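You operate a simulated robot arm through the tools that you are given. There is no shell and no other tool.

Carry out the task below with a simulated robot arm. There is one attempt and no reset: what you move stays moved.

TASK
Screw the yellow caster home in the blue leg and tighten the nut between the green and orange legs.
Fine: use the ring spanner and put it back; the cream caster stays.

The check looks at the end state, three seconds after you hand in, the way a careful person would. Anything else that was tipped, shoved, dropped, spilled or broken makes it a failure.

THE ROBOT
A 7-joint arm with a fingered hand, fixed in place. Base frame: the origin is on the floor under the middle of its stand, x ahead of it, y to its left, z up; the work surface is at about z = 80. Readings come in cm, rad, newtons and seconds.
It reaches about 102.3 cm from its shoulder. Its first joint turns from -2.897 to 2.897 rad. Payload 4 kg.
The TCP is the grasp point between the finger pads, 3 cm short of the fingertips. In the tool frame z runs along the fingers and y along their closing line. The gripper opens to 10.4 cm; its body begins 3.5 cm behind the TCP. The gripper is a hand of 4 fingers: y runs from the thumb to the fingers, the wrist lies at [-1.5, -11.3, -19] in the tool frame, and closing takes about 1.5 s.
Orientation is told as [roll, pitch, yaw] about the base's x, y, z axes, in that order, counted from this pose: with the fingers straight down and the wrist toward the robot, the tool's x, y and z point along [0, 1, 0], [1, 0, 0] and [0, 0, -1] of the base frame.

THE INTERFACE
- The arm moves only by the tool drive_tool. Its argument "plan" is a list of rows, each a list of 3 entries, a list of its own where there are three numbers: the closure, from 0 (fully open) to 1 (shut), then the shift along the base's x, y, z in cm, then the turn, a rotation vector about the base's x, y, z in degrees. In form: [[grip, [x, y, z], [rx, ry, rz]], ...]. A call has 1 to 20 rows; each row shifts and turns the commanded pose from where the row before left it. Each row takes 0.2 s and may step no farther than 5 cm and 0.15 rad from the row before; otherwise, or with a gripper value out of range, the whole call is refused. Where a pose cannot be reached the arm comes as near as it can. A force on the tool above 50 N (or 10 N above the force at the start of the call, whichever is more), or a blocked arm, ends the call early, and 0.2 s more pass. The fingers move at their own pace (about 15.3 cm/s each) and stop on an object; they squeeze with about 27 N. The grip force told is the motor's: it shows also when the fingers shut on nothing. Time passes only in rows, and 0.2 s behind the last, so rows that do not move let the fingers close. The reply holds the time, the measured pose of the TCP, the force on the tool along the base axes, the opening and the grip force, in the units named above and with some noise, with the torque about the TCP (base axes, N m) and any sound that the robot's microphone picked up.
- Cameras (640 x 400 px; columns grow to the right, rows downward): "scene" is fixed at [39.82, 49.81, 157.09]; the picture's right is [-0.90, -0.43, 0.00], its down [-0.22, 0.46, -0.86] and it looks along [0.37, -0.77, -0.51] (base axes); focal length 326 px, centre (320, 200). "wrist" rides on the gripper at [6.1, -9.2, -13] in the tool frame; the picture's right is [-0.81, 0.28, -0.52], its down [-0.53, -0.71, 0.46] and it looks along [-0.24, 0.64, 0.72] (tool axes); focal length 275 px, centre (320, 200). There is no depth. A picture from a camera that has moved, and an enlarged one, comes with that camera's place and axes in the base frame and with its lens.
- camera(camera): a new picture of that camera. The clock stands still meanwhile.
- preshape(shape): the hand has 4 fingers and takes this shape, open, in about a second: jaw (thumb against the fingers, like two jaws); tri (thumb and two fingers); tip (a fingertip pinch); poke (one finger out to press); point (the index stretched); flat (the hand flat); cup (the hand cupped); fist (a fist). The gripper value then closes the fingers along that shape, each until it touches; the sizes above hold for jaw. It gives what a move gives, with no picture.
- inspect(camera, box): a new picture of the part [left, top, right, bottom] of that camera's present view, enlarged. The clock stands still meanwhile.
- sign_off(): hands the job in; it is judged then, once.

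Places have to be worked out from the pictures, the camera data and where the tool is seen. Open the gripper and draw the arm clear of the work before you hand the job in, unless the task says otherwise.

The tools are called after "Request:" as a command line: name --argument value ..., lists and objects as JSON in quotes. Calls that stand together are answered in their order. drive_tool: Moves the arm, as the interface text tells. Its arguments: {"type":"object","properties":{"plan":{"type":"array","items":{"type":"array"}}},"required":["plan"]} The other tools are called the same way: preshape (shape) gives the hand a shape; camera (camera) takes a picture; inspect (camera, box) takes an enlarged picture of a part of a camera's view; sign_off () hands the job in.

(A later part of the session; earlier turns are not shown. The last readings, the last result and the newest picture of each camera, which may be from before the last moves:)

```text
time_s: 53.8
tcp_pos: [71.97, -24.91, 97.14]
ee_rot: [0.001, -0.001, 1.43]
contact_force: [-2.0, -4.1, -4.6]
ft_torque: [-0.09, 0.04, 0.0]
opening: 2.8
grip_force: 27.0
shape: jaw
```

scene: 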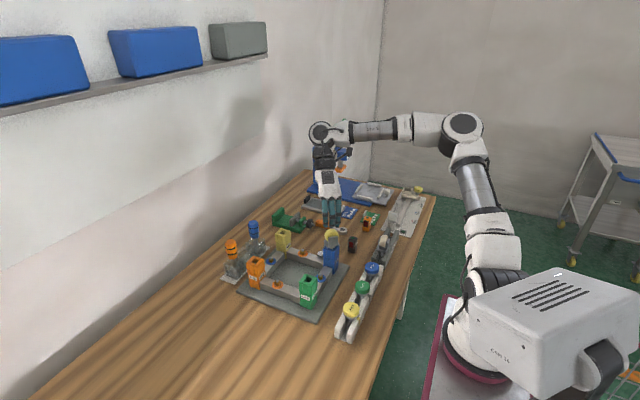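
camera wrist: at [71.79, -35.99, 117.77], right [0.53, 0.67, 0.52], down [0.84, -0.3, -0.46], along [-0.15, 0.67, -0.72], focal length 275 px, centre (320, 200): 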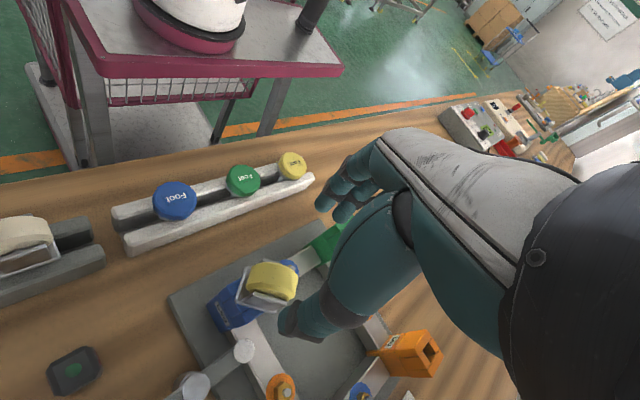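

The thread pulls slightly faster than I followed (about 1.1–1.2 cm per turn) and side forces are small. I continue clockwise 68° with a follow of 0.028 cm per step.

Request:
drive_tool --plan '[[1, [-0.01, -0.03, -0.03], [0, 0, 0]], [1, [0, 0, -0.028], [0, 0, -8.5]], [1, [0, 0, -0.028], [0, 0, -8.5]], [1, [0, 0, -0.028], [0, 0, -8.5]], [1, [0, 0, -0.028], [0, 0, -8.5]], [1, [0, 0, -0.028], [0, 0, -8.5]], [1, [0, 0, -0.028], [0, 0, -8.5]], [1, [0, 0, -0.028], [0, 0, -8.5]], [1, [0, 0, -0.028], [0, 0, -8.5]], [1, [0, 0, 0], [0, 0, 0]]]'

Request:
inspect --camera "scene" --box '[310, 210, 355, 260]'

Request:
camera --camera "scene"

```text
time_s: 56.0
tcp_pos: [71.9, -24.87, 96.82]
ee_rot: [0.001, -0.002, 0.243]
contact_force: [2.4, 4.9, 10.3]
ft_torque: [0.14, -0.21, 0.07]
opening: 2.87
grip_force: 26.7
shape: jaw
```

```text
8.00 times, centred on (332, 235) of scene
camera zoom: at [39.82, 49.81, 157.09], right [-0.9, -0.43, 0.0], down [-0.22, 0.46, -0.86], along [0.37, -0.77, -0.51], focal length 2612 px, centre (220, -80)
```

zoom: 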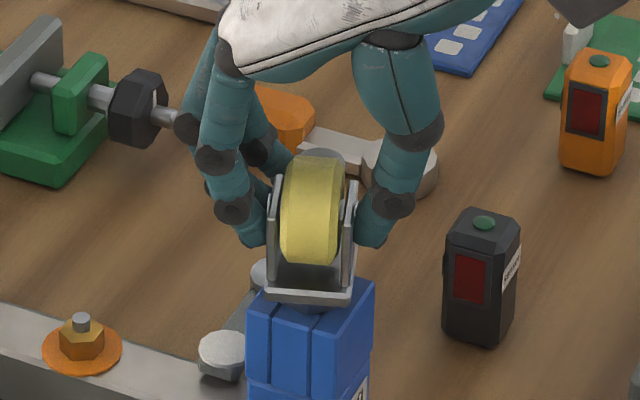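

```text
taken
```

scene: 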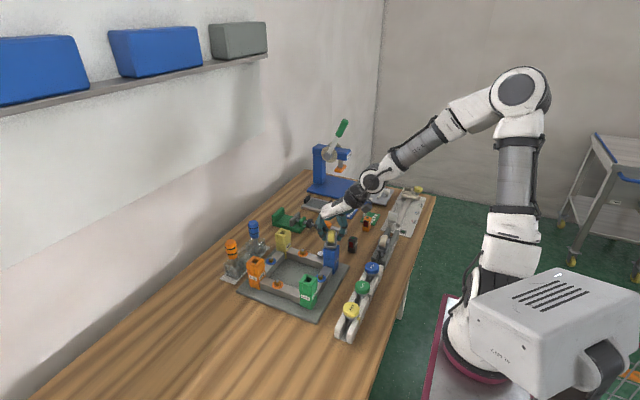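

The thread is advancing (base gap now ~0.7 cm) and I slightly over-followed, with +10 N of push. The path shows that turning counter-clockwise from here is free for about a full turn, so I release, rise clear and wind the hand back.

Request:
drive_tool --plan '[[1, [0, 0, 0.08], [0, 0, 0]], [0.7, [0, 0, 0], [0, 0, 0]], [0.5, [0, 0, 0], [0, 0, 0]], [0.3, [0, 0, 0], [0, 0, 0]], [0.3, [0, 0, 0], [0, 0, 0]], [0.3, [0, 0, 2.6], [0, 0, 0]], [0.3, [0, 0, 2.6], [0, 0, 0]], [0.3, [0, 0, 2.6], [0, 0, 0]], [0.3, [0, 0, 0], [0, 0, 0]]]'

Request:
inspect --camera "scene" --box '[310, 210, 355, 260]'

Request:
inspect --camera "wrist" --box '[200, 220, 340, 340]'

```text
time_s: 58.0
tcp_pos: [72.02, -25.03, 104.75]
ee_rot: [0.0, -0.001, 0.244]
contact_force: [0.0, -0.2, 0.4]
ft_torque: [-0.02, -0.02, 0.01]
opening: 7.22
grip_force: 0.2
shape: jaw
```

```text
8.00 times, centred on (332, 235) of scene
camera zoom: at [39.82, 49.81, 157.09], right [-0.9, -0.43, 0.0], down [-0.22, 0.46, -0.86], along [0.37, -0.77, -0.51], focal length 2612 px, centre (220, -80)
```

zoom: 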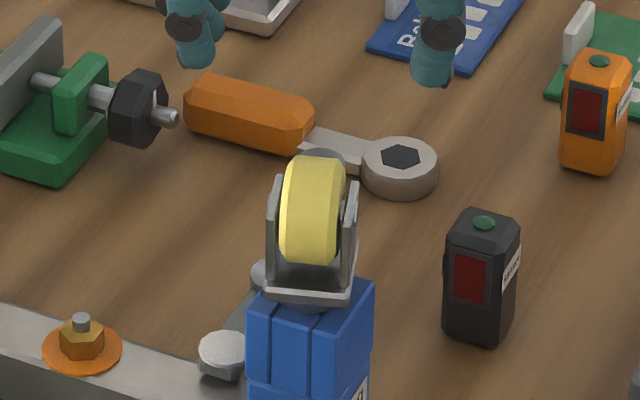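

```text
3.33 times, centred on (270, 280) of wrist
camera zoom: at [61.76, -21.29, 117.74], right [0.46, -0.72, 0.52], down [-0.56, -0.69, -0.46], along [0.68, -0.08, -0.72], focal length 918 px, centre (487, -67)
```

zoom: 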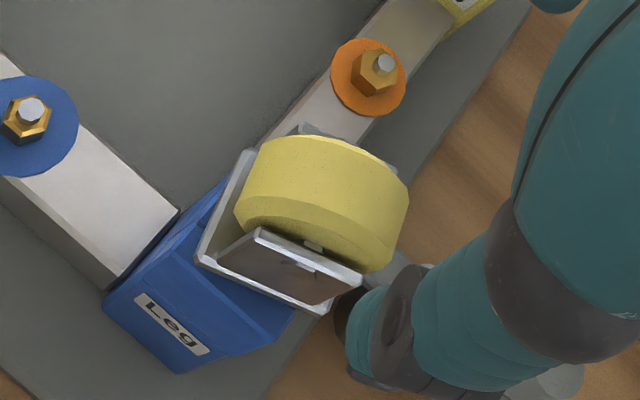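

The caster stands straight and the fork is ~5° counter-clockwise of the hand. I now wind the open hand counter-clockwise, high and clear, in stages.

Request:
drive_tool --plan '[[0.3, [0, 0, 0], [0, 0, 8.5]], [0.3, [0, 0, 0], [0, 0, 8.5]], [0.3, [0, 0, 0], [0, 0, 8.5]], [0.3, [0, 0, 0], [0, 0, 8.5]], [0.3, [0, 0, 0], [0, 0, 8.5]], [0.3, [0, 0, 0], [0, 0, 8.5]], [0.3, [0, 0, 0], [0, 0, 8.5]], [0.3, [0, 0, 0], [0, 0, 8.5]], [0.3, [0, 0, 0], [0, 0, 8.5]], [0.3, [0, 0, 0], [0, 0, 8.5]], [0.3, [0, 0, 0], [0, 0, 8.5]], [0.3, [0, 0, 0], [0, 0, 8.5]], [0.3, [0, 0, 0], [0, 0, 8.5]], [0.3, [0, 0, 0], [0, 0, 8.5]], [0.3, [0, 0, 0], [0, 0, 8.5]], [0.3, [0, 0, 0], [0, 0, 8.5]], [0.3, [0, 0, 0], [0, 0, 8.5]], [0.3, [0, 0, 0], [0, 0, 8.5]], [0.3, [0, 0, 0], [0, 0, 8.5]], [0.3, [0, 0, 0], [0, 0, 0]]]'

Request:
camera --camera "scene"

```text
time_s: 62.2
tcp_pos: [71.96, -24.89, 104.76]
ee_rot: [-0.001, -0.001, 3.064]
contact_force: [-0.5, -0.3, -0.1]
ft_torque: [0.0, 0.03, -0.02]
opening: 7.25
grip_force: 0.1
shape: jaw
```

```text
taken
```

scene: 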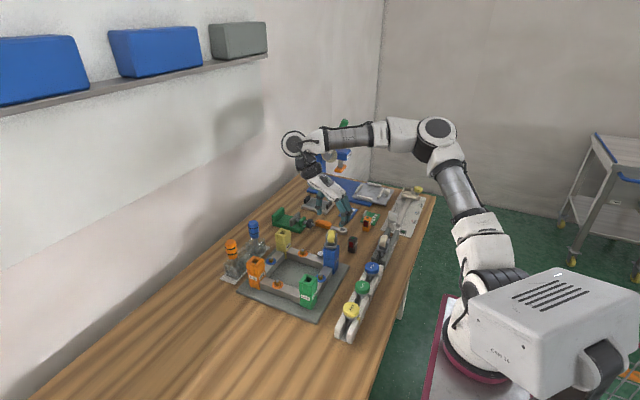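

Yaw 175.6° is reached with no warning. I continue winding another ~145°.

Request:
drive_tool --plan '[[0.3, [0, 0, 0], [0, 0, 8.5]], [0.3, [0, 0, 0], [0, 0, 8.5]], [0.3, [0, 0, 0], [0, 0, 8.5]], [0.3, [0, 0, 0], [0, 0, 8.5]], [0.3, [0, 0, 0], [0, 0, 8.5]], [0.3, [0, 0, 0], [0, 0, 8.5]], [0.3, [0, 0, 0], [0, 0, 8.5]], [0.3, [0, 0, 0], [0, 0, 8.5]], [0.3, [0, 0, 0], [0, 0, 8.5]], [0.3, [0, 0, 0], [0, 0, 8.5]], [0.3, [0, 0, 0], [0, 0, 8.5]], [0.3, [0, 0, 0], [0, 0, 8.5]], [0.3, [0, 0, 0], [0, 0, 8.5]], [0.3, [0, 0, 0], [0, 0, 8.5]], [0.3, [0, 0, 0], [0, 0, 8.5]], [0.3, [0, 0, 0], [0, 0, 8.5]], [0.3, [0, 0, 0], [0, 0, 8.5]], [0.3, [0, 0, 0], [0, 0, 0]]]'

Request:
camera --camera "scene"

```text
time_s: 66.0
tcp_pos: [71.92, -25.01, 104.75]
ee_rot: [-0.002, 0.0, -0.697]
contact_force: [-0.3, 0.3, -0.9]
ft_torque: [0.02, 0.04, 0.0]
opening: 7.26
grip_force: 0.0
shape: jaw
```

```text
taken
```

scene: 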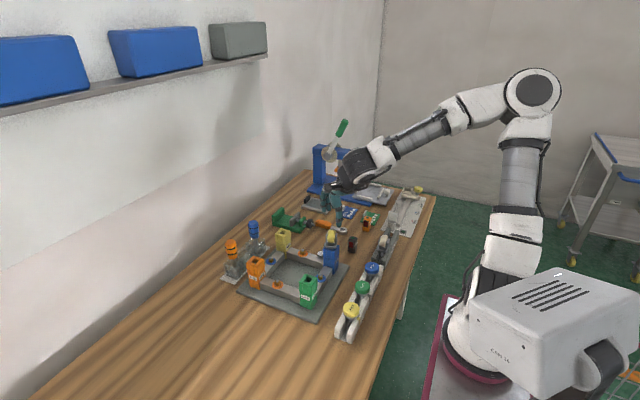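

Yaw -40° now, still clean. I go on to yaw ≈18.6°, aligned with the fork, a full turn above the last release.

Request:
drive_tool --plan '[[0.3, [0, 0, 0], [0, 0, 8.5]], [0.3, [0, 0, 0], [0, 0, 8.5]], [0.3, [0, 0, 0], [0, 0, 8.5]], [0.3, [0, 0, 0], [0, 0, 8.5]], [0.3, [0, 0, 0], [0, 0, 8.5]], [0.3, [0, 0, 0], [0, 0, 8.5]], [0.3, [0, 0, 0], [0, 0, 7.0]], [0.3, [0, 0, 0], [0, 0, 0]]]'

Request:
inspect --camera "wrist" --box '[200, 220, 340, 340]'

Request:
camera --camera "scene"

```text
time_s: 67.8
tcp_pos: [71.94, -25.01, 104.76]
ee_rot: [-0.001, 0.001, 0.314]
contact_force: [-0.2, 0.1, 0.3]
ft_torque: [0.01, 0.01, 0.01]
opening: 7.26
grip_force: 0.0
shape: jaw
```

```text
3.33 times, centred on (270, 280) of wrist
camera zoom: at [61.41, -22.03, 117.78], right [0.51, -0.69, 0.52], down [-0.51, -0.73, -0.46], along [0.69, -0.03, -0.72], focal length 918 px, centre (487, -67)
```

zoom: 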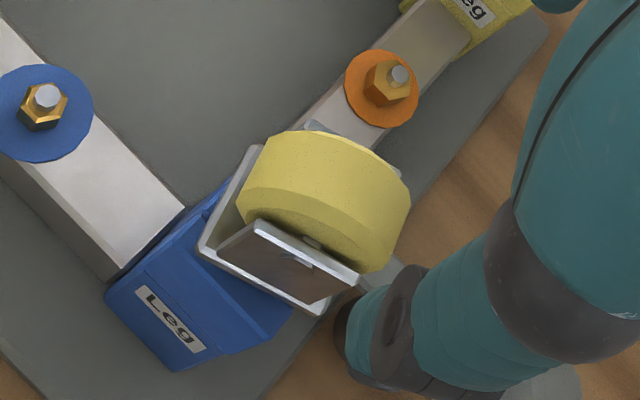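

```text
taken
```

scene: 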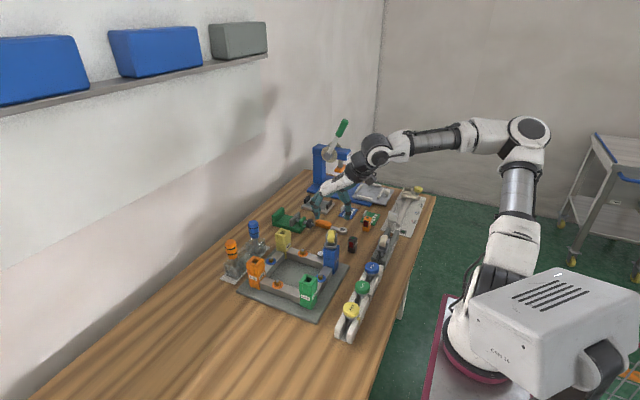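

Aligned at yaw 18° above the fork, a full turn in hand. I descend to TCP z≈96.6 with the fingers open and then close.

Request:
drive_tool --plan '[[0.3, [0, 0.1, -2.5], [0, 0, 0.8]], [0.3, [0, 0, -2.5], [0, 0, 0]], [0.3, [0, 0, -2], [0, 0, 0]], [0.3, [0, 0, -1.15], [0, 0, 0]], [0.3, [0, 0, 0], [0, 0, 0]], [0.5, [0, 0, 0], [0, 0, 0]], [0.65, [0, 0, 0], [0, 0, 0]], [0.75, [0, 0, 0], [0, 0, 0]], [0.85, [0, 0, 0], [0, 0, 0]], [1.0, [0, 0, 0], [0, 0, 0]], [1.0, [0, 0, 0], [0, 0, 0]], [1.0, [0, 0, 0], [0, 0, 0]]]'

Request:
inspect --camera "scene" --box '[310, 210, 355, 260]'

Request:
inspect --camera "wrist" --box '[200, 180, 360, 330]'

```text
time_s: 70.4
tcp_pos: [71.78, -24.93, 96.45]
ee_rot: [-0.001, -0.001, 0.328]
contact_force: [-0.2, -0.9, -0.9]
ft_torque: [0.0, 0.04, 0.04]
opening: 2.86
grip_force: 27.1
shape: jaw
```

```text
8.00 times, centred on (332, 235) of scene
camera zoom: at [39.82, 49.81, 157.09], right [-0.9, -0.43, 0.0], down [-0.22, 0.46, -0.86], along [0.37, -0.77, -0.51], focal length 2612 px, centre (220, -80)
```

zoom: 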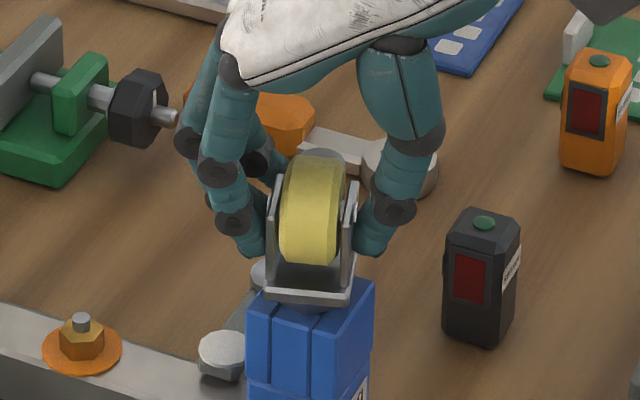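

```text
2.67 times, centred on (280, 255) of wrist
camera zoom: at [61.19, -22.15, 109.46], right [0.52, -0.68, 0.52], down [-0.5, -0.73, -0.46], along [0.69, -0.02, -0.72], focal length 734 px, centre (427, 53)
```

zoom: 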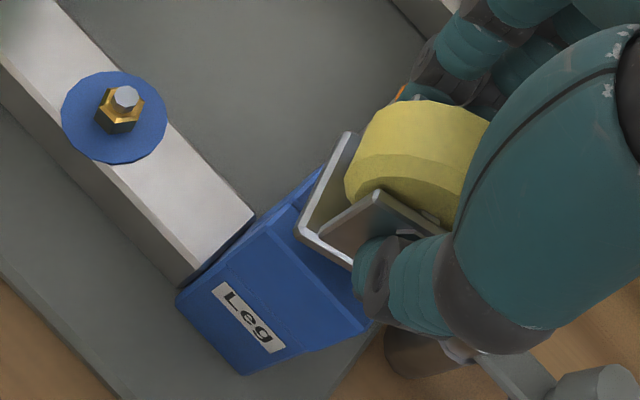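

A clean grip with almost no side force. I turn clockwise 68° with a 0.021 cm follow per step.

Request:
drive_tool --plan '[[1, [0, 0, -0.021], [0, 0, -8.5]], [1, [0, 0, -0.021], [0, 0, -8.5]], [1, [0, 0, -0.021], [0, 0, -8.5]], [1, [0, 0, -0.021], [0, 0, -8.5]], [1, [0, 0, -0.021], [0, 0, -8.5]], [1, [0, 0, -0.021], [0, 0, -8.5]], [1, [0, 0, -0.021], [0, 0, -8.5]], [1, [0, 0, -0.021], [0, 0, -8.5]], [1, [0, 0, 0], [0, 0, 0]]]'

```text
time_s: 72.4
tcp_pos: [71.93, -24.87, 96.33]
ee_rot: [0.0, -0.003, -0.861]
contact_force: [6.3, 6.0, 5.2]
ft_torque: [0.09, -0.2, 0.16]
opening: 2.85
grip_force: 26.8
shape: jaw
```

Torque about z starts to show (0.16 N m) and there's a mild side force of (6, 6) N. I relieve it sideways and continue 68° with a slower follow.

Request:
drive_tool --plan '[[1, [0.05, 0.05, 0], [0, 0, 0]], [1, [0, 0, -0.012], [0, 0, -8.5]], [1, [0, 0, -0.012], [0, 0, -8.5]], [1, [0, 0, -0.012], [0, 0, -8.5]], [1, [0, 0, -0.012], [0, 0, -8.5]], [1, [0, 0, -0.015], [0, 0, -8.5]], [1, [0, 0, -0.015], [0, 0, -8.5]], [1, [0, 0, -0.015], [0, 0, -8.5]], [1, [0, 0, -0.015], [0, 0, -8.5]], [1, [0, 0, 0], [0, 0, 0]]]'

Request:
inspect --camera "scene" --box '[310, 210, 355, 260]'

Request:
inspect --camera "wrist" --box '[200, 180, 360, 330]'

```text
time_s: 74.6
tcp_pos: [71.87, -24.76, 96.36]
ee_rot: [-0.001, -0.002, -2.048]
contact_force: [14.3, -1.7, 9.3]
ft_torque: [0.02, -0.32, 0.15]
opening: 2.87
grip_force: 26.9
shape: jaw
```

```text
8.00 times, centred on (332, 235) of scene
camera zoom: at [39.82, 49.81, 157.09], right [-0.9, -0.43, 0.0], down [-0.22, 0.46, -0.86], along [0.37, -0.77, -0.51], focal length 2612 px, centre (220, -80)
```

zoom: 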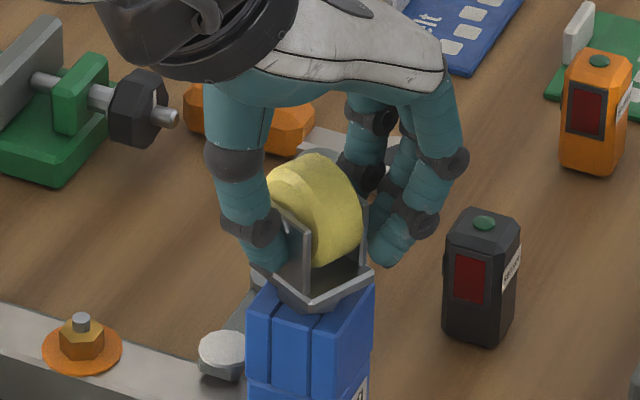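

```text
2.67 times, centred on (280, 255) of wrist
camera zoom: at [81.63, -19.53, 109.38], right [-0.85, 0.13, 0.52], down [-0.15, 0.88, -0.46], along [-0.51, -0.46, -0.72], focal length 734 px, centre (427, 53)
```

zoom: 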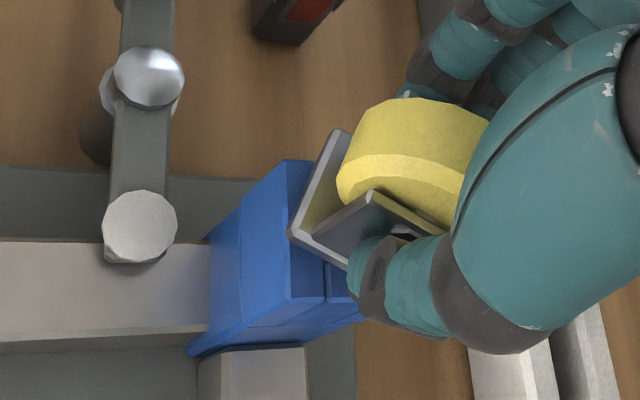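

Side force in x is 14 N, consistent with a ~0.1 cm eccentric grip, which I can compensate for. I zoom in to see the remaining gap beneath the base plate.

Request:
inspect --camera "scene" --box '[320, 232, 346, 262]'

Request:
inspect --camera "wrist" --box '[250, 210, 320, 280]'

```text
13.33 times, centred on (333, 247) of scene
camera zoom: at [39.82, 49.81, 157.09], right [-0.9, -0.43, 0.0], down [-0.22, 0.46, -0.86], along [0.37, -0.77, -0.51], focal length 4353 px, centre (147, -427)
```

zoom: 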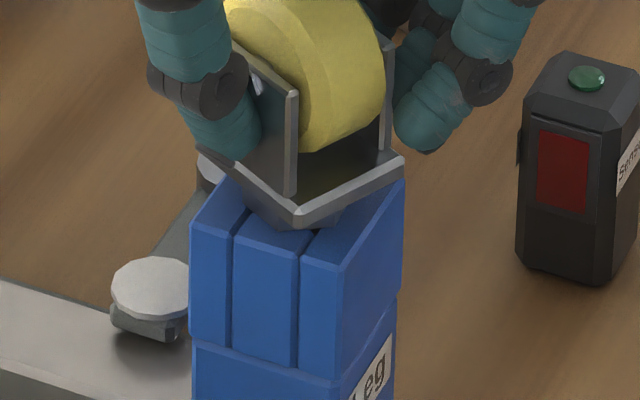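

```text
5.71 times, centred on (285, 245) of wrist
camera zoom: at [81.63, -19.53, 109.38], right [-0.85, 0.13, 0.52], down [-0.15, 0.88, -0.46], along [-0.51, -0.46, -0.72], focal length 1573 px, centre (520, -57)
```

zoom: 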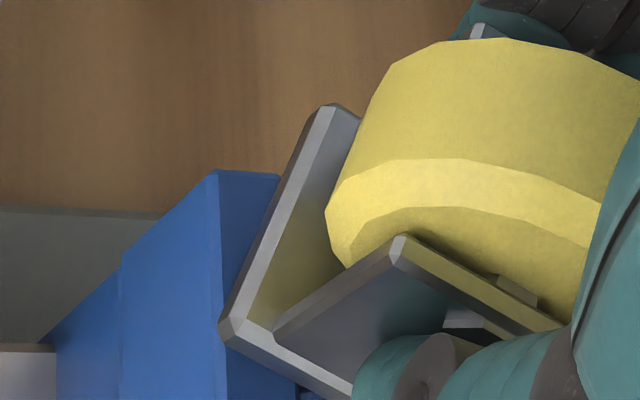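

The hub under the base plate is now right at the hole's rim. I recentre laterally and keep turning clockwise with compensation and a small follow, watching torque for seating.

Request:
drive_tool --plan '[[1, [0.12, -0.01, 0.02], [0, 0, 0]], [1, [0, -0.013, -0.01], [0, 0, -8.5]], [1, [0, -0.013, -0.01], [0, 0, -8.5]], [1, [0, -0.013, -0.01], [0, 0, -8.5]], [1, [0, -0.013, -0.01], [0, 0, -8.5]], [1, [0, -0.013, -0.01], [0, 0, -8.5]], [1, [0, -0.013, -0.01], [0, 0, -8.5]], [1, [0, -0.013, -0.01], [0, 0, -8.5]], [1, [0, -0.013, -0.01], [0, 0, -8.5]], [1, [0, 0, 0], [0, 0, 0]]]'

Request:
inspect --camera "scene" --box '[320, 232, 346, 262]'

Request:
inspect --camera "wrist" --box '[200, 180, 360, 330]'

```text
time_s: 76.8
tcp_pos: [71.95, -24.93, 96.3]
ee_rot: [-0.001, 0.0, 3.049]
contact_force: [4.7, -11.6, 8.0]
ft_torque: [-0.27, -0.15, 0.14]
opening: 2.9
grip_force: 27.2
shape: jaw
```

```text
13.33 times, centred on (333, 247) of scene
camera zoom: at [39.82, 49.81, 157.09], right [-0.9, -0.43, 0.0], down [-0.22, 0.46, -0.86], along [0.37, -0.77, -0.51], focal length 4353 px, centre (147, -427)
```

zoom: 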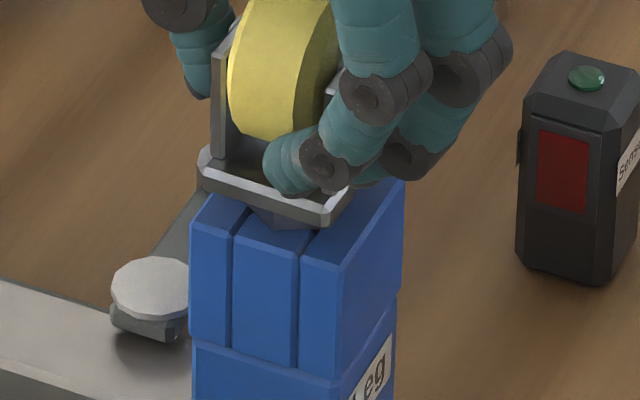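

```text
2.67 times, centred on (280, 255) of wrist
camera zoom: at [80.65, -31.93, 109.37], right [-0.2, 0.83, 0.52], down [0.76, 0.47, -0.46], along [-0.62, 0.3, -0.72], focal length 734 px, centre (427, 53)
```

zoom: 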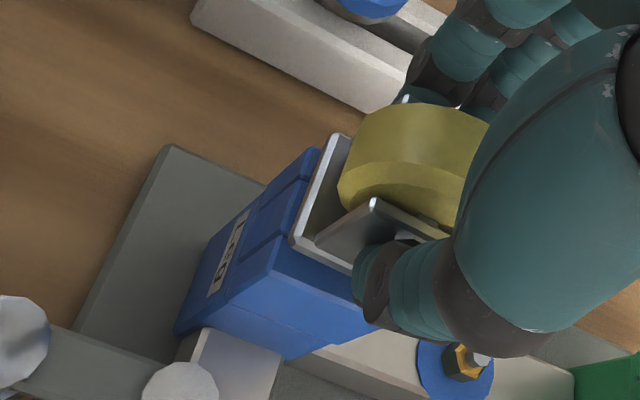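

The base drops about 0.35–0.4 cm per turn and the torque stays steady at 0.14 N m, so it's still threading in. I continue clockwise with a matching follow, about 77°.

Request:
drive_tool --plan '[[1, [0, 0, -0.009], [0, 0, -8.5]], [1, [0, 0, -0.009], [0, 0, -8.5]], [1, [0, 0, -0.009], [0, 0, -8.5]], [1, [0, 0, -0.009], [0, 0, -8.5]], [1, [0, 0, -0.009], [0, 0, -8.5]], [1, [0, 0, -0.009], [0, 0, -8.5]], [1, [0, 0, -0.009], [0, 0, -8.5]], [1, [0, 0, -0.009], [0, 0, -8.5]], [1, [0, 0, -0.009], [0, 0, -8.5]], [1, [0, 0, 0], [0, 0, 0]]]'

Request:
inspect --camera "scene" --box '[320, 232, 346, 262]'

Request:
inspect --camera "wrist" --box '[200, 180, 360, 330]'

```text
time_s: 79.0
tcp_pos: [72.02, -24.89, 96.17]
ee_rot: [-0.001, -0.001, 1.713]
contact_force: [-8.6, -12.1, 19.9]
ft_torque: [-0.42, 0.15, 0.07]
opening: 2.98
grip_force: 27.4
shape: jaw
```

```text
13.33 times, centred on (333, 247) of scene
camera zoom: at [39.82, 49.81, 157.09], right [-0.9, -0.43, 0.0], down [-0.22, 0.46, -0.86], along [0.37, -0.77, -0.51], focal length 4353 px, centre (147, -427)
```

zoom: 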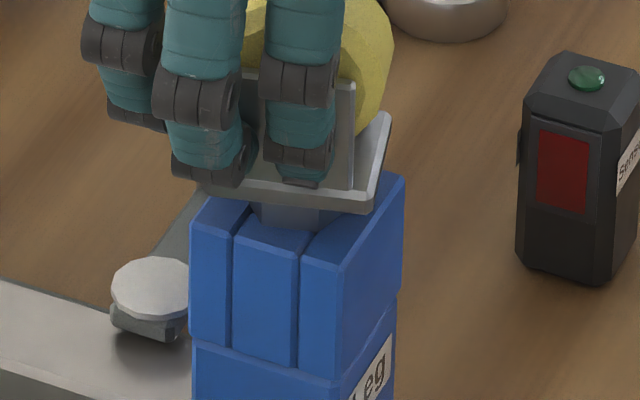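

```text
2.67 times, centred on (280, 255) of wrist
camera zoom: at [67.26, -34.86, 109.26], right [0.76, 0.39, 0.52], down [0.63, -0.63, -0.46], along [0.15, 0.67, -0.72], focal length 734 px, centre (427, 53)
```

zoom: 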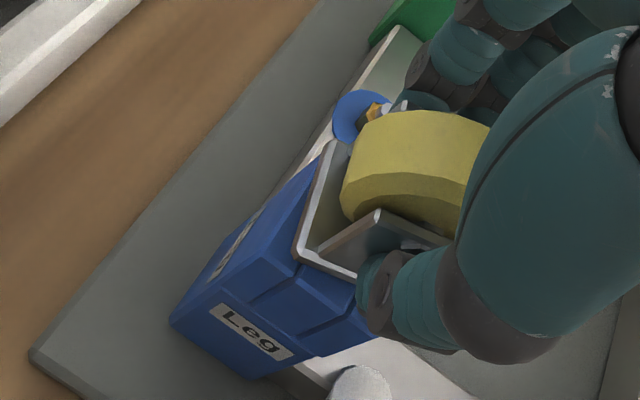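

The push rose to 20 N while torque fell, so the caster no longer follows my descent; I need a clear look at it. I ease up, release and rise to inspect.

Request:
drive_tool --plan '[[1, [0, 0, 0.1], [0, 0, 0]], [1, [0, 0, 0.08], [0, 0, 0]], [0.7, [0, 0, 0], [0, 0, 0]], [0.5, [0, 0, 0], [0, 0, 0]], [0.3, [0, 0, 0], [0, 0, 0]], [0.3, [0, 0, 0], [0, 0, 0]], [0.3, [0, 0, 2.8], [0, 0, 0]], [0.3, [0, 0, 2.8], [0, 0, 0]], [0.3, [0, 0, 2.8], [0, 0, 0]], [0.3, [0, 0, 0], [0, 0, 0]]]'

Request:
inspect --camera "scene" --box '[318, 224, 350, 262]'

Request:
inspect --camera "wrist" --box '[200, 220, 340, 340]'

```text
time_s: 81.2
tcp_pos: [71.97, -24.72, 104.68]
ee_rot: [0.002, 0.001, 1.715]
contact_force: [0.2, -0.4, 0.0]
ft_torque: [0.0, 0.01, -0.03]
opening: 7.25
grip_force: 0.1
shape: jaw
```

```text
10.53 times, centred on (334, 243) of scene
camera zoom: at [39.82, 49.81, 157.09], right [-0.9, -0.43, 0.0], down [-0.22, 0.46, -0.86], along [0.37, -0.77, -0.51], focal length 3437 px, centre (173, -253)
```

zoom: 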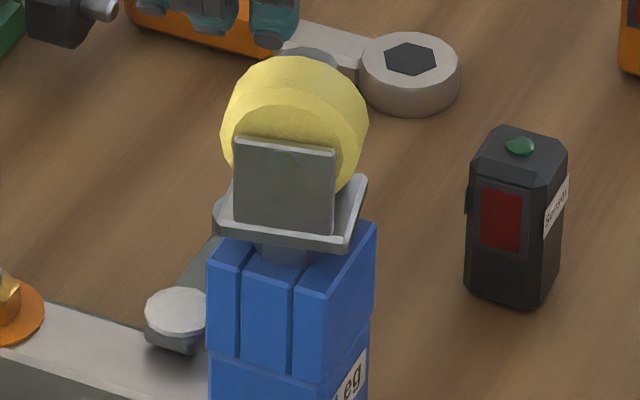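

```text
3.33 times, centred on (270, 280) of wrist
camera zoom: at [67.33, -34.79, 117.7], right [0.76, 0.39, 0.52], down [0.63, -0.63, -0.46], along [0.15, 0.67, -0.72], focal length 918 px, centre (487, -67)
```

zoom: 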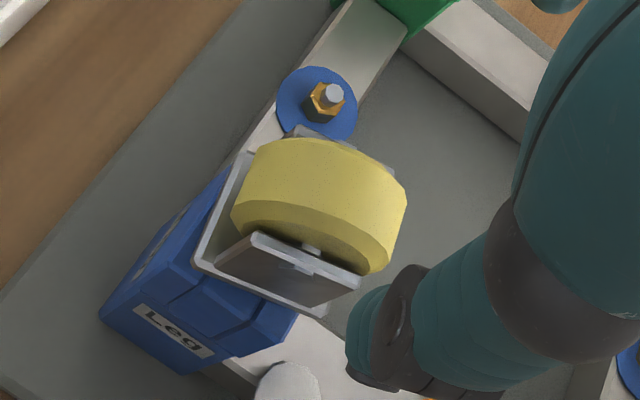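

From the wheel-top height the last 289° produced almost no descent, so the thread may not be engaged. A decisive test: regrip, pull up gently 0.3 cm and read whether the thread holds it.

Request:
drive_tool --plan '[[0.3, [0, 0, -2.5], [0, 0, 4.5]], [0.3, [0, 0, -2.5], [0, 0, 0]], [0.3, [0, 0, -2], [0, 0, 0]], [0.3, [0, 0, -1.1], [0, 0, 0]], [0.3, [0, 0, 0], [0, 0, 0]], [0.5, [0, 0, 0], [0, 0, 0]], [0.65, [0, 0, 0], [0, 0, 0]], [0.75, [0, 0, 0], [0, 0, 0]], [0.85, [0, 0, 0], [0, 0, 0]], [1.0, [0, 0, 0], [0, 0, 0]], [1.0, [0, 0, 0], [0, 0, 0]], [1.0, [0, 0, 0], [0, 0, 0]]]'

Request:
drive_tool --plan '[[1, [0, 0, 0.1], [0, 0, 0]], [1, [0, 0, 0.1], [0, 0, 0]], [1, [0, 0, 0.1], [0, 0, 0]], [1, [0, 0, 0], [0, 0, 0]]]'

Request:
inspect --camera "scene" --box '[318, 224, 350, 262]'

```text
time_s: 83.8
tcp_pos: [71.91, -24.89, 96.64]
ee_rot: [0.001, 0.0, 1.795]
contact_force: [0.9, -4.7, -0.8]
ft_torque: [-0.08, -0.03, 0.02]
opening: 2.81
grip_force: 27.1
shape: jaw
```

```text
time_s: 84.8
tcp_pos: [72.0, -24.96, 96.86]
ee_rot: [0.002, -0.001, 1.794]
contact_force: [-2.8, -4.7, -30.1]
ft_torque: [-0.01, 0.04, 0.02]
opening: 2.62
grip_force: 27.3
shape: jaw
```

```text
10.53 times, centred on (334, 243) of scene
camera zoom: at [39.82, 49.81, 157.09], right [-0.9, -0.43, 0.0], down [-0.22, 0.46, -0.86], along [0.37, -0.77, -0.51], focal length 3437 px, centre (173, -253)
```

zoom: 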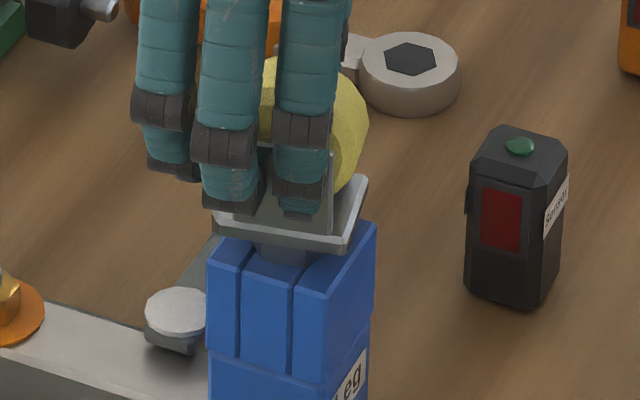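

The pull met 30 N of resistance, so the thread is truly engaged; comparing equal fork angles, the caster has dropped ~0.53 cm in ~537°, a pitch of about 0.35 cm/turn. I relieve the pull and continue clockwise with a matching follow.

Request:
drive_tool --plan '[[1, [0, 0, -0.15], [0, 0, 0]], [1, [0, 0, -0.13], [0, 0, 0]], [1, [0, 0, -0.008], [0, 0, -8.5]], [1, [0, 0, -0.008], [0, 0, -8.5]], [1, [0, 0, -0.008], [0, 0, -8.5]], [1, [0, 0, -0.008], [0, 0, -8.5]], [1, [0, 0, -0.008], [0, 0, -8.5]], [1, [0, 0, -0.008], [0, 0, -8.5]], [1, [0, 0, -0.008], [0, 0, -8.5]], [1, [0, 0, -0.008], [0, 0, -8.5]], [1, [0, 0, -0.008], [0, 0, -8.5]], [1, [0, 0, -0.008], [0, 0, -8.5]], [1, [0, 0, 0], [0, 0, 0]]]'

Request:
inspect --camera "scene" --box '[318, 224, 350, 262]'

```text
time_s: 87.6
tcp_pos: [71.95, -24.83, 96.55]
ee_rot: [0.0, -0.002, 0.307]
contact_force: [-5.6, 5.5, 0.7]
ft_torque: [0.11, 0.11, 0.1]
opening: 2.77
grip_force: 26.8
shape: jaw
```

```text
10.53 times, centred on (334, 243) of scene
camera zoom: at [39.82, 49.81, 157.09], right [-0.9, -0.43, 0.0], down [-0.22, 0.46, -0.86], along [0.37, -0.77, -0.51], focal length 3437 px, centre (173, -253)
```

zoom: 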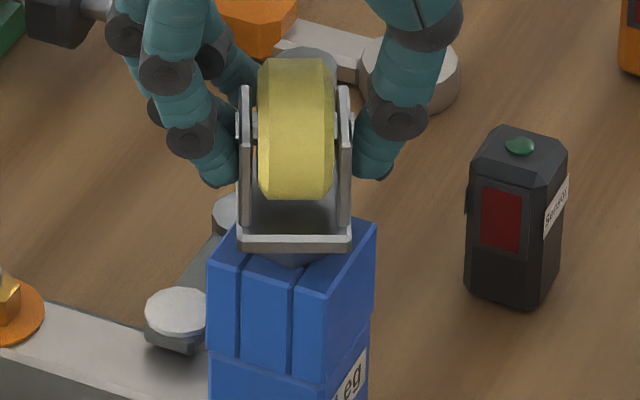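

The follow matched perfectly (0.7 N) over 85°. I take the same zoom box as after the second stroke to compare heights directly.

Request:
inspect --camera "scene" --box '[310, 210, 355, 260]'

```text
8.00 times, centred on (332, 235) of scene
camera zoom: at [39.82, 49.81, 157.09], right [-0.9, -0.43, 0.0], down [-0.22, 0.46, -0.86], along [0.37, -0.77, -0.51], focal length 2612 px, centre (220, -80)
```

zoom: 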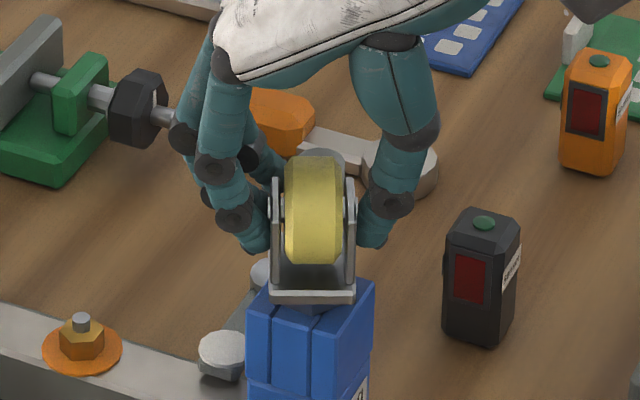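

The height matches the picture from after the second stroke: the last ~370° of fork rotation gave no descent although the thread holds against pulling. I look closely at the hub between the fork and leg to understand whether the fork swivels on it.

Request:
inspect --camera "scene" --box '[324, 238, 346, 256]'

Request:
inspect --camera "wrist" --box '[200, 180, 360, 330]'

Request:
inspect --camera "scene" --box '[372, 222, 402, 252]'

```text
16.00 times, centred on (335, 247) of scene
camera zoom: at [39.82, 49.81, 157.09], right [-0.9, -0.43, 0.0], down [-0.22, 0.46, -0.86], along [0.37, -0.77, -0.51], focal length 5224 px, centre (80, -552)
```

zoom: 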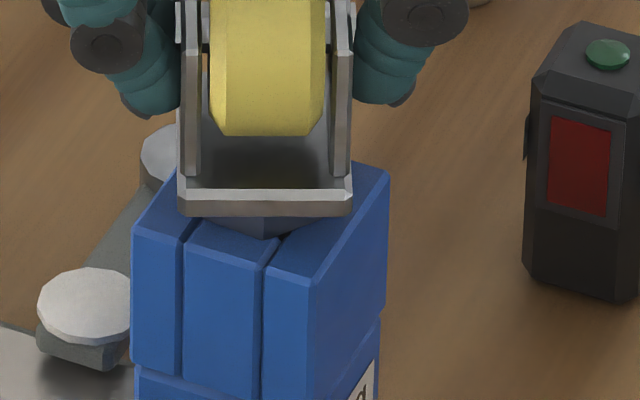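

```text
2.67 times, centred on (280, 255) of wrist
camera zoom: at [61.49, -21.83, 109.64], right [0.51, -0.69, 0.52], down [-0.52, -0.72, -0.46], along [0.69, -0.04, -0.72], focal length 734 px, centre (427, 53)
```

zoom: 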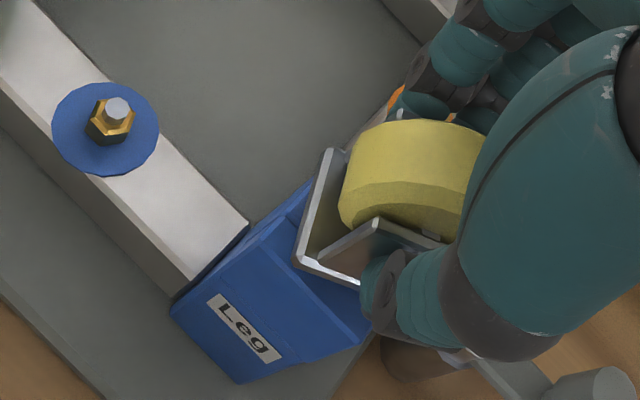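

```text
13.33 times, centred on (387, 237) of scene
camera zoom: at [39.82, 49.81, 157.09], right [-0.9, -0.43, 0.0], down [-0.22, 0.46, -0.86], along [0.37, -0.77, -0.51], focal length 4353 px, centre (-573, -293)
```

zoom: 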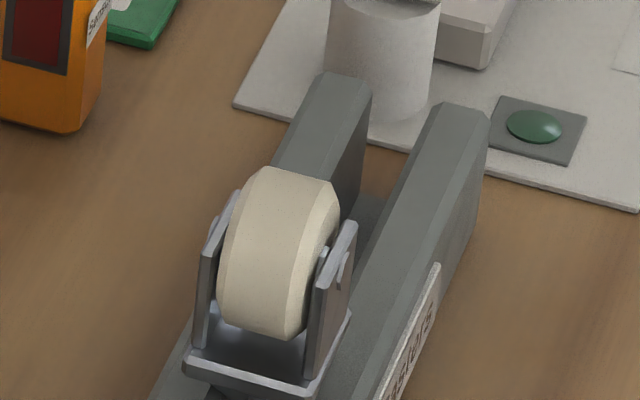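

A dark hub shows below the base plate. To see whether the hub turns with the fork, I rotate back counter-clockwise 34° and compare its appearance.

Request:
drive_tool --plan '[[1, [0, 0, 0.008], [0, 0, 8.5]], [1, [0, 0, 0.008], [0, 0, 8.5]], [1, [0, 0, 0.008], [0, 0, 8.5]], [1, [0, 0, 0.008], [0, 0, 8.5]], [1, [0, 0, 0], [0, 0, 0]]]'

Request:
inspect --camera "scene" --box '[324, 238, 346, 256]'

```text
time_s: 88.8
tcp_pos: [72.16, -24.89, 96.62]
ee_rot: [-0.002, -0.001, 0.905]
contact_force: [-2.4, -7.7, 9.8]
ft_torque: [-0.19, 0.11, -0.03]
opening: 2.83
grip_force: 26.8
shape: jaw
```

```text
16.00 times, centred on (335, 247) of scene
camera zoom: at [39.82, 49.81, 157.09], right [-0.9, -0.43, 0.0], down [-0.22, 0.46, -0.86], along [0.37, -0.77, -0.51], focal length 5224 px, centre (80, -552)
```

zoom: 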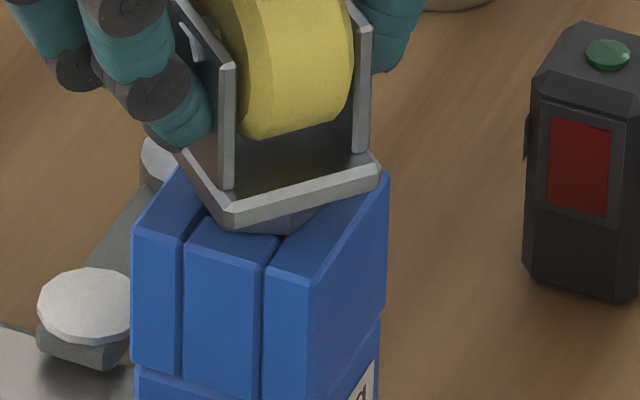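

Readings vary with side loads, so I'll measure progress properly: return clockwise to the previous angle, release, and record a reference picture with the fork free. Then I do one full-turn stroke and compare.

Request:
drive_tool --plan '[[1, [0, 0, -0.008], [0, 0, -8.5]], [1, [0, 0, -0.008], [0, 0, -8.5]], [1, [0, 0, -0.008], [0, 0, -8.5]], [1, [0, 0, -0.008], [0, 0, -8.5]], [1, [0, 0, -0.008], [0, 0, -8.5]], [1, [0, 0, 0], [0, 0, 0]], [0.7, [0, 0, 0], [0, 0, 0]], [0.5, [0, 0, 0], [0, 0, 0]], [0.3, [0, 0, 0], [0, 0, 0]], [0.3, [0, 0, 0], [0, 0, 0]], [0.3, [0, 0, 2.7], [0, 0, 0]], [0.3, [0, 0, 2.7], [0, 0, 0]], [0.3, [0, 0, 2.7], [0, 0, 0]], [0.3, [0, 0, 0], [0, 0, 0]]]'

Request:
inspect --camera "scene" --box '[318, 228, 346, 258]'

Request:
inspect --camera "wrist" --box '[200, 220, 340, 340]'

```text
time_s: 91.8
tcp_pos: [71.89, -24.81, 104.99]
ee_rot: [-0.002, 0.001, 0.162]
contact_force: [0.0, 0.8, -0.4]
ft_torque: [0.03, 0.0, -0.05]
opening: 7.24
grip_force: 0.1
shape: jaw
```

```text
13.33 times, centred on (332, 243) of scene
camera zoom: at [39.82, 49.81, 157.09], right [-0.9, -0.43, 0.0], down [-0.22, 0.46, -0.86], along [0.37, -0.77, -0.51], focal length 4353 px, centre (160, -373)
```

zoom: 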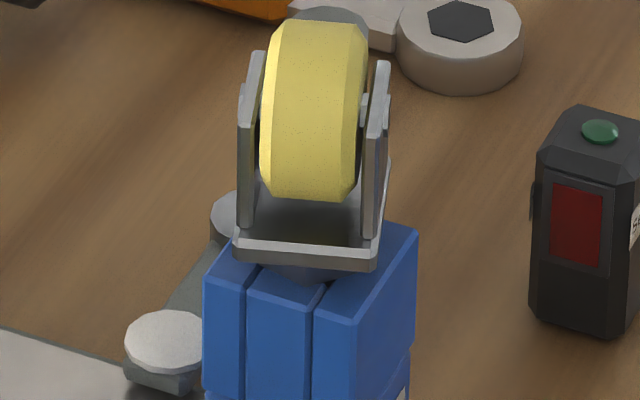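

```text
3.33 times, centred on (270, 280) of wrist
camera zoom: at [61.88, -20.29, 117.93], right [0.4, -0.76, 0.52], down [-0.62, -0.64, -0.46], along [0.68, -0.14, -0.72], focal length 918 px, centre (487, -67)
```

zoom: 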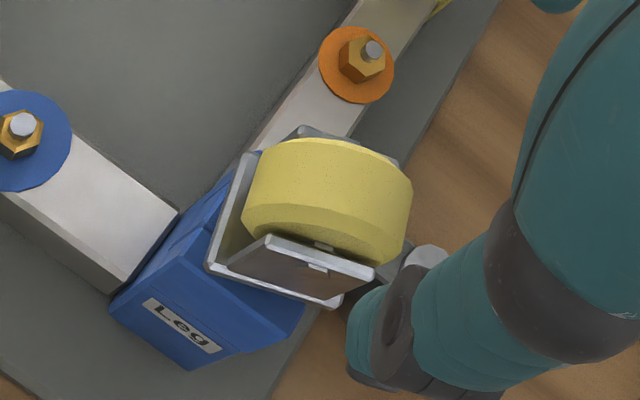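

Compared at the same fork angle, the net descent over the last full turn is only ~0.05–0.15 cm, and the base is still about 1 cm above the leg. I zoom much closer on the gap to understand what is there.

Request:
inspect --camera "scene" --box '[329, 242, 343, 251]'

Request:
inspect --camera "wrist" --box '[220, 270, 300, 330]'

Request:
inspect --camera "scene" --box '[300, 270, 322, 290]'

```text
16.00 times, centred on (336, 246) of scene
camera zoom: at [39.82, 49.81, 157.09], right [-0.9, -0.43, 0.0], down [-0.22, 0.46, -0.86], along [0.37, -0.77, -0.51], focal length 5224 px, centre (64, -544)
```

zoom: 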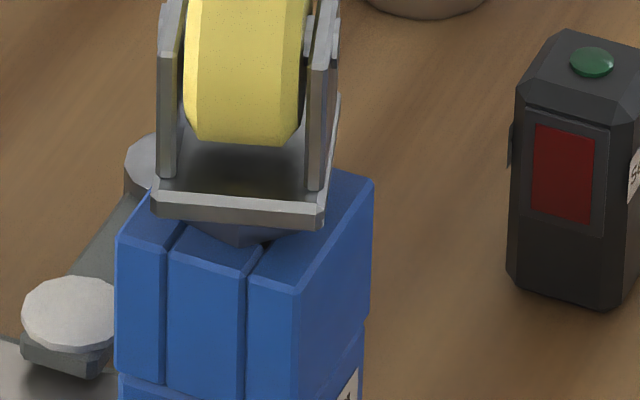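

```text
6.67 times, centred on (260, 300) of wrist
camera zoom: at [61.88, -20.29, 117.93], right [0.4, -0.76, 0.52], down [-0.62, -0.64, -0.46], along [0.68, -0.14, -0.72], focal length 1835 px, centre (720, -467)
```

zoom: 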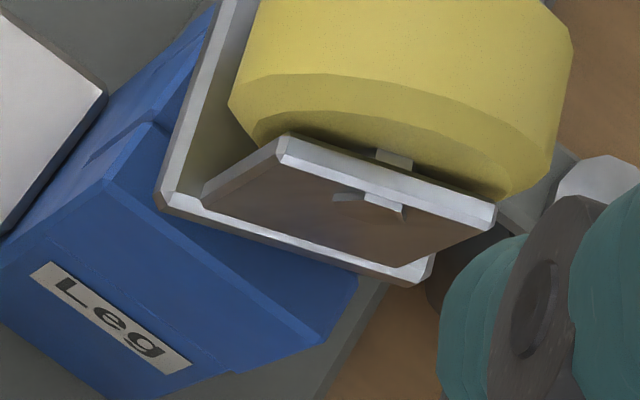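

```text
16.00 times, centred on (311, 280) of scene
camera zoom: at [39.82, 49.81, 157.09], right [-0.9, -0.43, 0.0], down [-0.22, 0.46, -0.86], along [0.37, -0.77, -0.51], focal length 5224 px, centre (464, -1080)
```

zoom: 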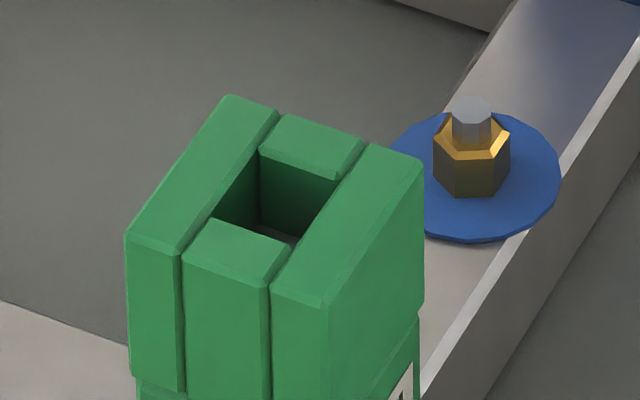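

The hub appears to be a hex shoulder wider than the hole, and by my measurements its underside is right at the leg top, so the caster may already be home. I move the hand back and low to get a shallow side view of that joint.

Request:
drive_tool --plan '[[0.3, [-4, -2.2, 0], [0, 0, 0]], [0.3, [-4, -2.2, 0], [0, 0, 0]], [0.3, [-4, -2.2, 0], [0, 0, 0]], [0.3, [-4, -2.2, 0], [0, 0, 0]], [0.3, [-4, -2.2, 0], [0, 0, 0]], [0.3, [-4, -2.2, 0], [0, 0, 0]], [0.3, [-1, 0, -3], [0, 0, 0]], [0.3, [0, 0, -3], [0, 0, 0]], [0.3, [0, 0, -3], [0, 0, 0]], [0.3, [0, 0, 0], [0, 0, 0]]]'

Request:
camera --camera "wrist"

Request:
camera --camera "scene"

```text
time_s: 94.0
tcp_pos: [46.74, -37.91, 95.65]
ee_rot: [0.0, -0.001, 0.162]
contact_force: [-0.5, 1.1, 0.3]
ft_torque: [0.03, -0.01, -0.04]
opening: 7.26
grip_force: 0.1
shape: jaw
```

```text
taken
camera wrist: at [36.87, -33.53, 108.71], right [0.4, -0.76, 0.52], down [-0.62, -0.64, -0.46], along [0.68, -0.14, -0.72], focal length 275 px, centre (320, 200)
```

wrist: 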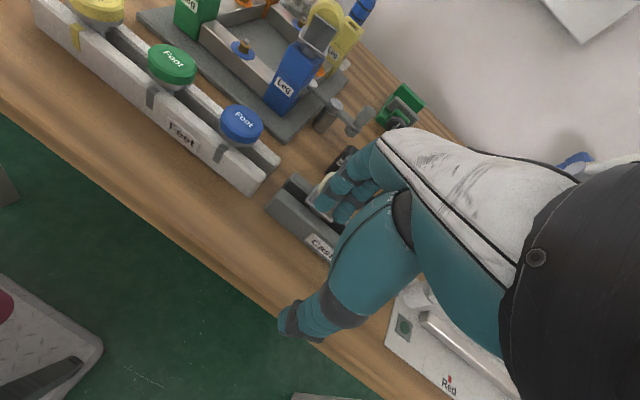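

```text
taken
```

scene: 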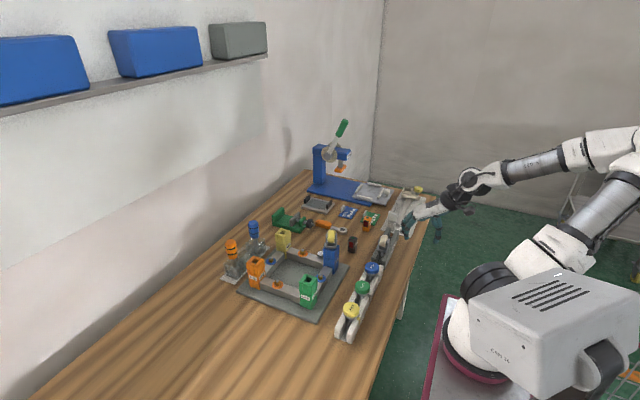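

Request:
inspect --camera "wrist" --box '[265, 0, 345, 110]'

Request:
inspect --camera "wrist" --box '[290, 20, 330, 60]'

```text
3.64 times, centred on (305, 55) of wrist
camera zoom: at [36.87, -33.53, 108.71], right [0.4, -0.76, 0.52], down [-0.62, -0.64, -0.46], along [0.68, -0.14, -0.72], focal length 1001 px, centre (374, 727)
```

zoom: 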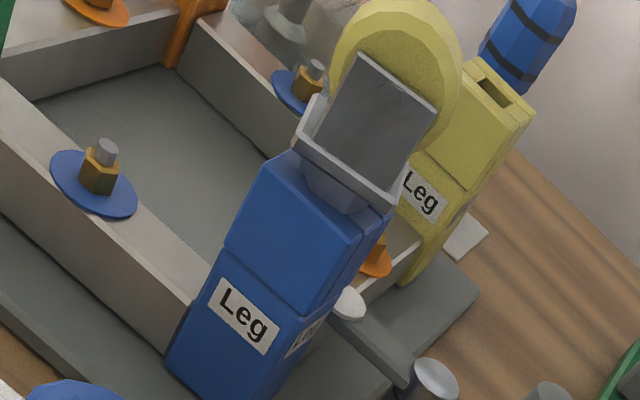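

```text
10.00 times, centred on (310, 40) of wrist
camera zoom: at [36.87, -33.53, 108.71], right [0.4, -0.76, 0.52], down [-0.62, -0.64, -0.46], along [0.68, -0.14, -0.72], focal length 2753 px, centre (420, 1800)
```

zoom: 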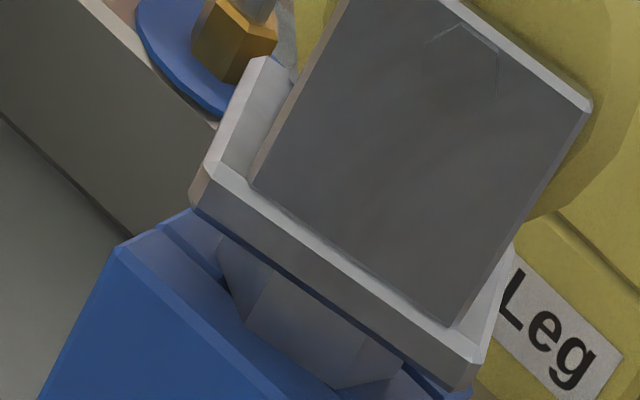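

I can see the hex hub now. I zoom in further on its lower edge.

Request:
inspect --camera "wrist" --box '[290, 38, 326, 62]'

```text
16.00 times, centred on (308, 50) of wrist
camera zoom: at [36.87, -33.53, 108.71], right [0.4, -0.76, 0.52], down [-0.62, -0.64, -0.46], along [0.68, -0.14, -0.72], focal length 4404 px, centre (512, 2600)
```

zoom: 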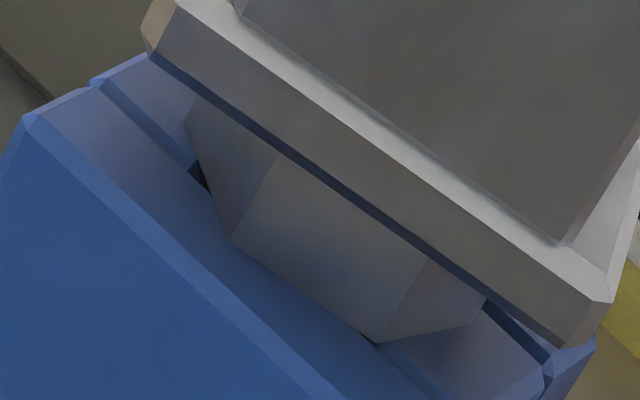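

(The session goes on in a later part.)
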